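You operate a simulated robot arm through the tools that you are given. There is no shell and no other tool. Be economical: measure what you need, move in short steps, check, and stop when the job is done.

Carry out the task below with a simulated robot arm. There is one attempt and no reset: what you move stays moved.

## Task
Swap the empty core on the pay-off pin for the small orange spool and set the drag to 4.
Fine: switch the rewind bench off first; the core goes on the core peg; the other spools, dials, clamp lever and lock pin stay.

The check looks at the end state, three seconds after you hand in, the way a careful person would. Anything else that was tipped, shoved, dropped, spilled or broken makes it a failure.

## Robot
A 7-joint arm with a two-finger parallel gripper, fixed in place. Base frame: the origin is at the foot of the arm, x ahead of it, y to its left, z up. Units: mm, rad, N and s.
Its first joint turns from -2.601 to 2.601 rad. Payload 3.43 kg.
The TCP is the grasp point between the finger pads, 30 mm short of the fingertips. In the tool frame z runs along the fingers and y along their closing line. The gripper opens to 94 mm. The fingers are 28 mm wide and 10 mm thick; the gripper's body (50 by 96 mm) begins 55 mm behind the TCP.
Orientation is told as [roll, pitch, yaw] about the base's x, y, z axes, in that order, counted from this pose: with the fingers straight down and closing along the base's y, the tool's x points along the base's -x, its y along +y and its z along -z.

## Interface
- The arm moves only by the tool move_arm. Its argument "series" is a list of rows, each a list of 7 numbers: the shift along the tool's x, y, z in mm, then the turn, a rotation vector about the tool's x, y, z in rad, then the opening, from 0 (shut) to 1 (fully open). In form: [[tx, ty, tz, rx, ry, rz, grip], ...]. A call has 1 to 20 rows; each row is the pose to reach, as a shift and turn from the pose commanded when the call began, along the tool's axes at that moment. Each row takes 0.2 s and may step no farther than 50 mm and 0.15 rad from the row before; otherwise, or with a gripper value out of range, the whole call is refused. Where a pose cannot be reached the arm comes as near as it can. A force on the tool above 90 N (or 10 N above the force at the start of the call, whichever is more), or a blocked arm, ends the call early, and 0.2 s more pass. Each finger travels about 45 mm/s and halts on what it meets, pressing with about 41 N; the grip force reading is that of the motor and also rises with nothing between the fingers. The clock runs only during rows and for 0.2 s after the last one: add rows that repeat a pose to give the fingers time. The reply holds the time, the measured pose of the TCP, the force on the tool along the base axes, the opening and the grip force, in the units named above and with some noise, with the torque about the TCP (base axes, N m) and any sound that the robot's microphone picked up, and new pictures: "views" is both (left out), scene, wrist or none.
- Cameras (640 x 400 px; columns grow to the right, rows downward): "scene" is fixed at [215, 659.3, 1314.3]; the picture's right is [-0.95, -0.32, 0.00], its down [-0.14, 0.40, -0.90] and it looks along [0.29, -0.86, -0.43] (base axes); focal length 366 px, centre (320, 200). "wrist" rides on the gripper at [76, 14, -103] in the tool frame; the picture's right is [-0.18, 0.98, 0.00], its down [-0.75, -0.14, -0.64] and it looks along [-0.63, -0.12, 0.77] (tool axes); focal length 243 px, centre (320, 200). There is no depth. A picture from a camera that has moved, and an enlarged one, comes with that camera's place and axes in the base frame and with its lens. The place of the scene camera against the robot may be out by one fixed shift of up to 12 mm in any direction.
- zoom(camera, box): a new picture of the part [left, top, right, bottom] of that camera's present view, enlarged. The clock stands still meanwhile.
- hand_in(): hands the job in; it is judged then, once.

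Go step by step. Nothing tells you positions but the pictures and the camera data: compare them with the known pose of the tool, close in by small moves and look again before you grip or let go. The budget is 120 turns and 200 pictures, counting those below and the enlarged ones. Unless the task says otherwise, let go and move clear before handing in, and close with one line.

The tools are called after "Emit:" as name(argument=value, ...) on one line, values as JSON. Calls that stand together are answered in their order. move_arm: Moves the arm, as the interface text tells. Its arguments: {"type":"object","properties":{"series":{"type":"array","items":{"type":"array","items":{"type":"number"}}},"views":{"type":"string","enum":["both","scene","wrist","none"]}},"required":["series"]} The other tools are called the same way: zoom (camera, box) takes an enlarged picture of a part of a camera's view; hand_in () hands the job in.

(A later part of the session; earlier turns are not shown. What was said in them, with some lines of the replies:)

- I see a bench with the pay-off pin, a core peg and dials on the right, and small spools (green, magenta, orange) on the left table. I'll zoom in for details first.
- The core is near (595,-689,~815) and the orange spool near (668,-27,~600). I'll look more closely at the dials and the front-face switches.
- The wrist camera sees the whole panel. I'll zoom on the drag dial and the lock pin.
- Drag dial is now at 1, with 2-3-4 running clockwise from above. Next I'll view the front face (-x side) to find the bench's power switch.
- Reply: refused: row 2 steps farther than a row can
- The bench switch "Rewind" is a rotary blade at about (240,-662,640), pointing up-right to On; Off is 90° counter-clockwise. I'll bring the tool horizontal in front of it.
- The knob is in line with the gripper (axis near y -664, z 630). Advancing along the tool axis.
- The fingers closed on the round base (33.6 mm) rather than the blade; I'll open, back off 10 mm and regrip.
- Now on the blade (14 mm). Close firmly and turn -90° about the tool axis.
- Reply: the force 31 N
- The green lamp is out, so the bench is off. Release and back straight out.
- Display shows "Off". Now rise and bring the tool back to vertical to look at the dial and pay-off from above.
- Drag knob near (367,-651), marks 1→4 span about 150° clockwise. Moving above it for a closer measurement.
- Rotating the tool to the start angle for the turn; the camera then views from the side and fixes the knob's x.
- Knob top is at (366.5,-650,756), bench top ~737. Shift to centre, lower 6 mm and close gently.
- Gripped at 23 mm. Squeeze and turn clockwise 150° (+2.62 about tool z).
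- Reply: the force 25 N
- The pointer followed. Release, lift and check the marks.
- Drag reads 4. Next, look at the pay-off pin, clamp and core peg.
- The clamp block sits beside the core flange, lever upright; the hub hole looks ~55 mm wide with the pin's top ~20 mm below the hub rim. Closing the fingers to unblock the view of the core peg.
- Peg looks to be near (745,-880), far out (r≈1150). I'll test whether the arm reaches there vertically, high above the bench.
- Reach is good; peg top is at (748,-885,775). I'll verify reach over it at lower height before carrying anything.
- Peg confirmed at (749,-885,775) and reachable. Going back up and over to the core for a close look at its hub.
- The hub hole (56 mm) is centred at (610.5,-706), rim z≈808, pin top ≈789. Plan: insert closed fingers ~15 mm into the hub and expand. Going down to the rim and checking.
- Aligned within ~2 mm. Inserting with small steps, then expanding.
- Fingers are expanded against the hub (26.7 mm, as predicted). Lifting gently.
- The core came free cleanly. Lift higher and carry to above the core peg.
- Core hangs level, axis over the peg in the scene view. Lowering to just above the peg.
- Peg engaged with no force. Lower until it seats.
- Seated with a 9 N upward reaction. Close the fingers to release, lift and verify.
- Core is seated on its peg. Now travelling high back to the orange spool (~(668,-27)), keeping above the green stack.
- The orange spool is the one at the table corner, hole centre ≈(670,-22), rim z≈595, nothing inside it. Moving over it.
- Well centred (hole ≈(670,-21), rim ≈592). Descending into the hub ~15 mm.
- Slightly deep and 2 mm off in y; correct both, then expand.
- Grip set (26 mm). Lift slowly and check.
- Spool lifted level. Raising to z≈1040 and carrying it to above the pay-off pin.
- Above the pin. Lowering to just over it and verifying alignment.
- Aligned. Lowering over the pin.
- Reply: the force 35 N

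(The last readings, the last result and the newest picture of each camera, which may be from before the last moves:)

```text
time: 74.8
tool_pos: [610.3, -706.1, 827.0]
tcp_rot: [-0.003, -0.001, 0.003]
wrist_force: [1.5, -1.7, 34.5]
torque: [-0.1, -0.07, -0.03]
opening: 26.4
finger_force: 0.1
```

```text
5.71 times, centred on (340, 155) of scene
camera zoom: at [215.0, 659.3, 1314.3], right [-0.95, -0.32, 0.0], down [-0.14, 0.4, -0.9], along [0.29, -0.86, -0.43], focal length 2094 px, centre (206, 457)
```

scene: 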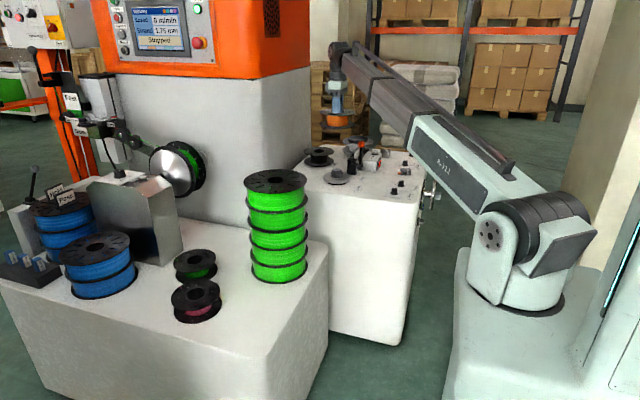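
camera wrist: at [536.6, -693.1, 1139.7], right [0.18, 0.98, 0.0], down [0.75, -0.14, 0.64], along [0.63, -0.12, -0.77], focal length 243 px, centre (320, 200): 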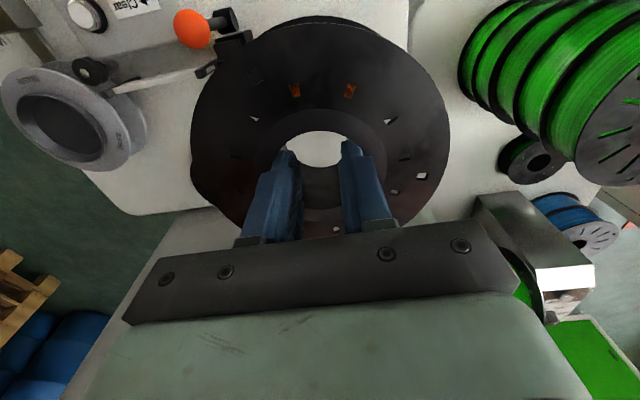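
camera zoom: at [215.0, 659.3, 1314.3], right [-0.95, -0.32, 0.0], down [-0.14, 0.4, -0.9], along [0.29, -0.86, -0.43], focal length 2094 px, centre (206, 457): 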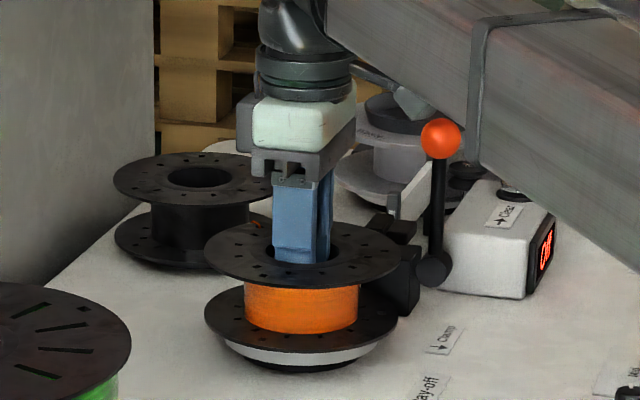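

Seated, matching the core's original height. Release, lift and check.

Emit:
move_arm(series=[[0, 0, -3, 0, 0, 0, 0.3], [0, 0, -3, 0, 0, 0, 0.1], [0, 0, -3, 0, 0, 0, 0.1], [0, 0, -3, 0, 0, 0, 0.1], [0, 0, -15, 0, 0, 0, 0.1], [0, 0, -40, 0, 0, 0, 0.1], [0, 0, -80, 0, 0, 0, 0.1], [0, 0, -120, 0, 0, 0, 0.1], [0, 0, -160, 0, 0, 0, 0.1]], views="wrist")

Emit:
zoom(camera="scene", box=[300, 120, 380, 190])

```text
time: 76.8
tool_pos: [611.1, -705.7, 984.0]
tcp_rot: [0.0, 0.002, 0.003]
wrist_force: [-0.2, 1.0, -0.3]
torque: [-0.01, -0.02, -0.01]
opening: 9.5
finger_force: 0.0
camera wrist: at [535.2, -692.3, 1086.7], right [0.18, 0.98, 0.0], down [0.75, -0.14, 0.64], along [0.63, -0.12, -0.77], focal length 243 px, centre (320, 200)
```

wrist: 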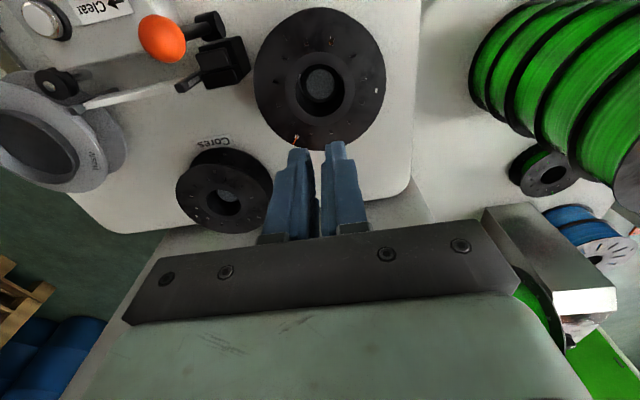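

```text
5.71 times, centred on (340, 155) of scene
camera zoom: at [215.0, 659.3, 1314.3], right [-0.95, -0.32, 0.0], down [-0.14, 0.4, -0.9], along [0.29, -0.86, -0.43], focal length 2094 px, centre (206, 457)
```

zoom: 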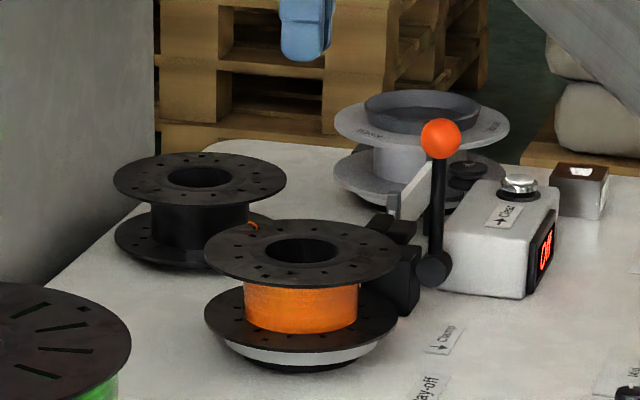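

Spool and core are both seated. Backing clear and taking a last look at the dial.

Emit:
move_arm(series=[[45, 5, -5, 0, 0, 0, 0.2], [90, 10, -10, 0, 0, 0, 0.4], [135, 20, -10, 0, 0, 0, 0.5], [180, 30, -10, 0, 0, 0, 0.5], [205, 40, -10, 0, 0, 0, 0.5]])

Emit:
zoom(camera="wrist", box=[260, 0, 360, 80])

```text
time: 78.0
tool_pos: [406.7, -666.4, 997.3]
tcp_rot: [0.001, 0.003, 0.001]
wrist_force: [0.0, 0.0, 0.2]
torque: [-0.02, 0.0, -0.01]
opening: 47.2
finger_force: 0.1
camera wrist: at [329.7, -652.5, 1098.0], right [0.18, 0.98, 0.0], down [0.75, -0.14, 0.64], along [0.63, -0.12, -0.77], focal length 243 px, centre (320, 200)
```

scene: 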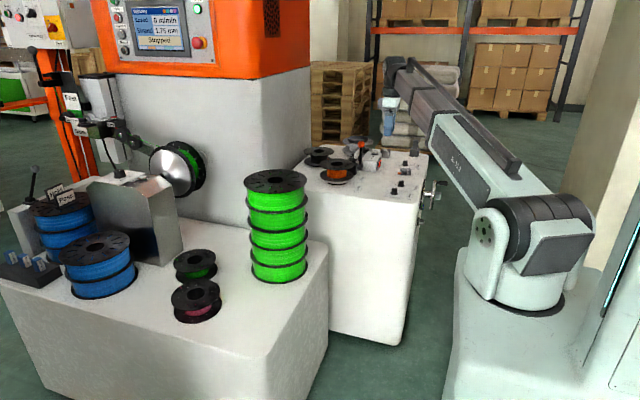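
wrist: 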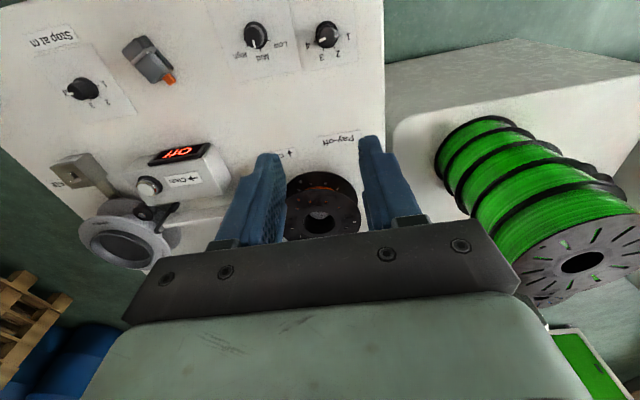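

```text
5.00 times, centred on (310, 40) of wrist
camera zoom: at [329.7, -652.5, 1098.0], right [0.18, 0.98, 0.0], down [0.75, -0.14, 0.64], along [0.63, -0.12, -0.77], focal length 1213 px, centre (370, 1000)
```

zoom: 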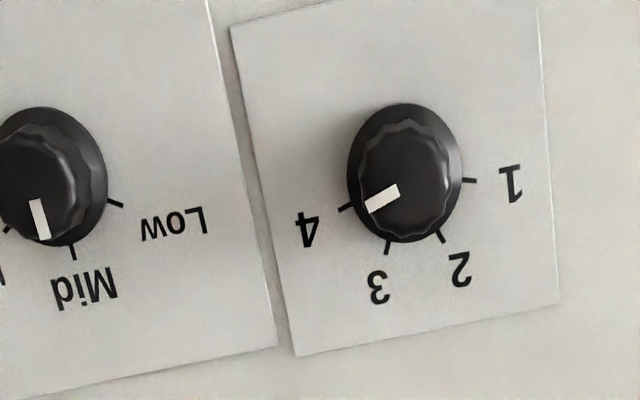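

The drag points at 4, the display reads Off, and the spool and core are seated with everything else in place. Handing in.

Emit:
hand_in()

```text
The job is handed in.
```

The rewind bench is off, the empty core is on the core peg, the small orange spool is seated on the pay-off pin, and the drag is set to 4. In the last pictures the other spools, dials and clamp lever looked unmoved. I couldn't identify the lock pin for certain, but I didn't knowingly touch anything else.
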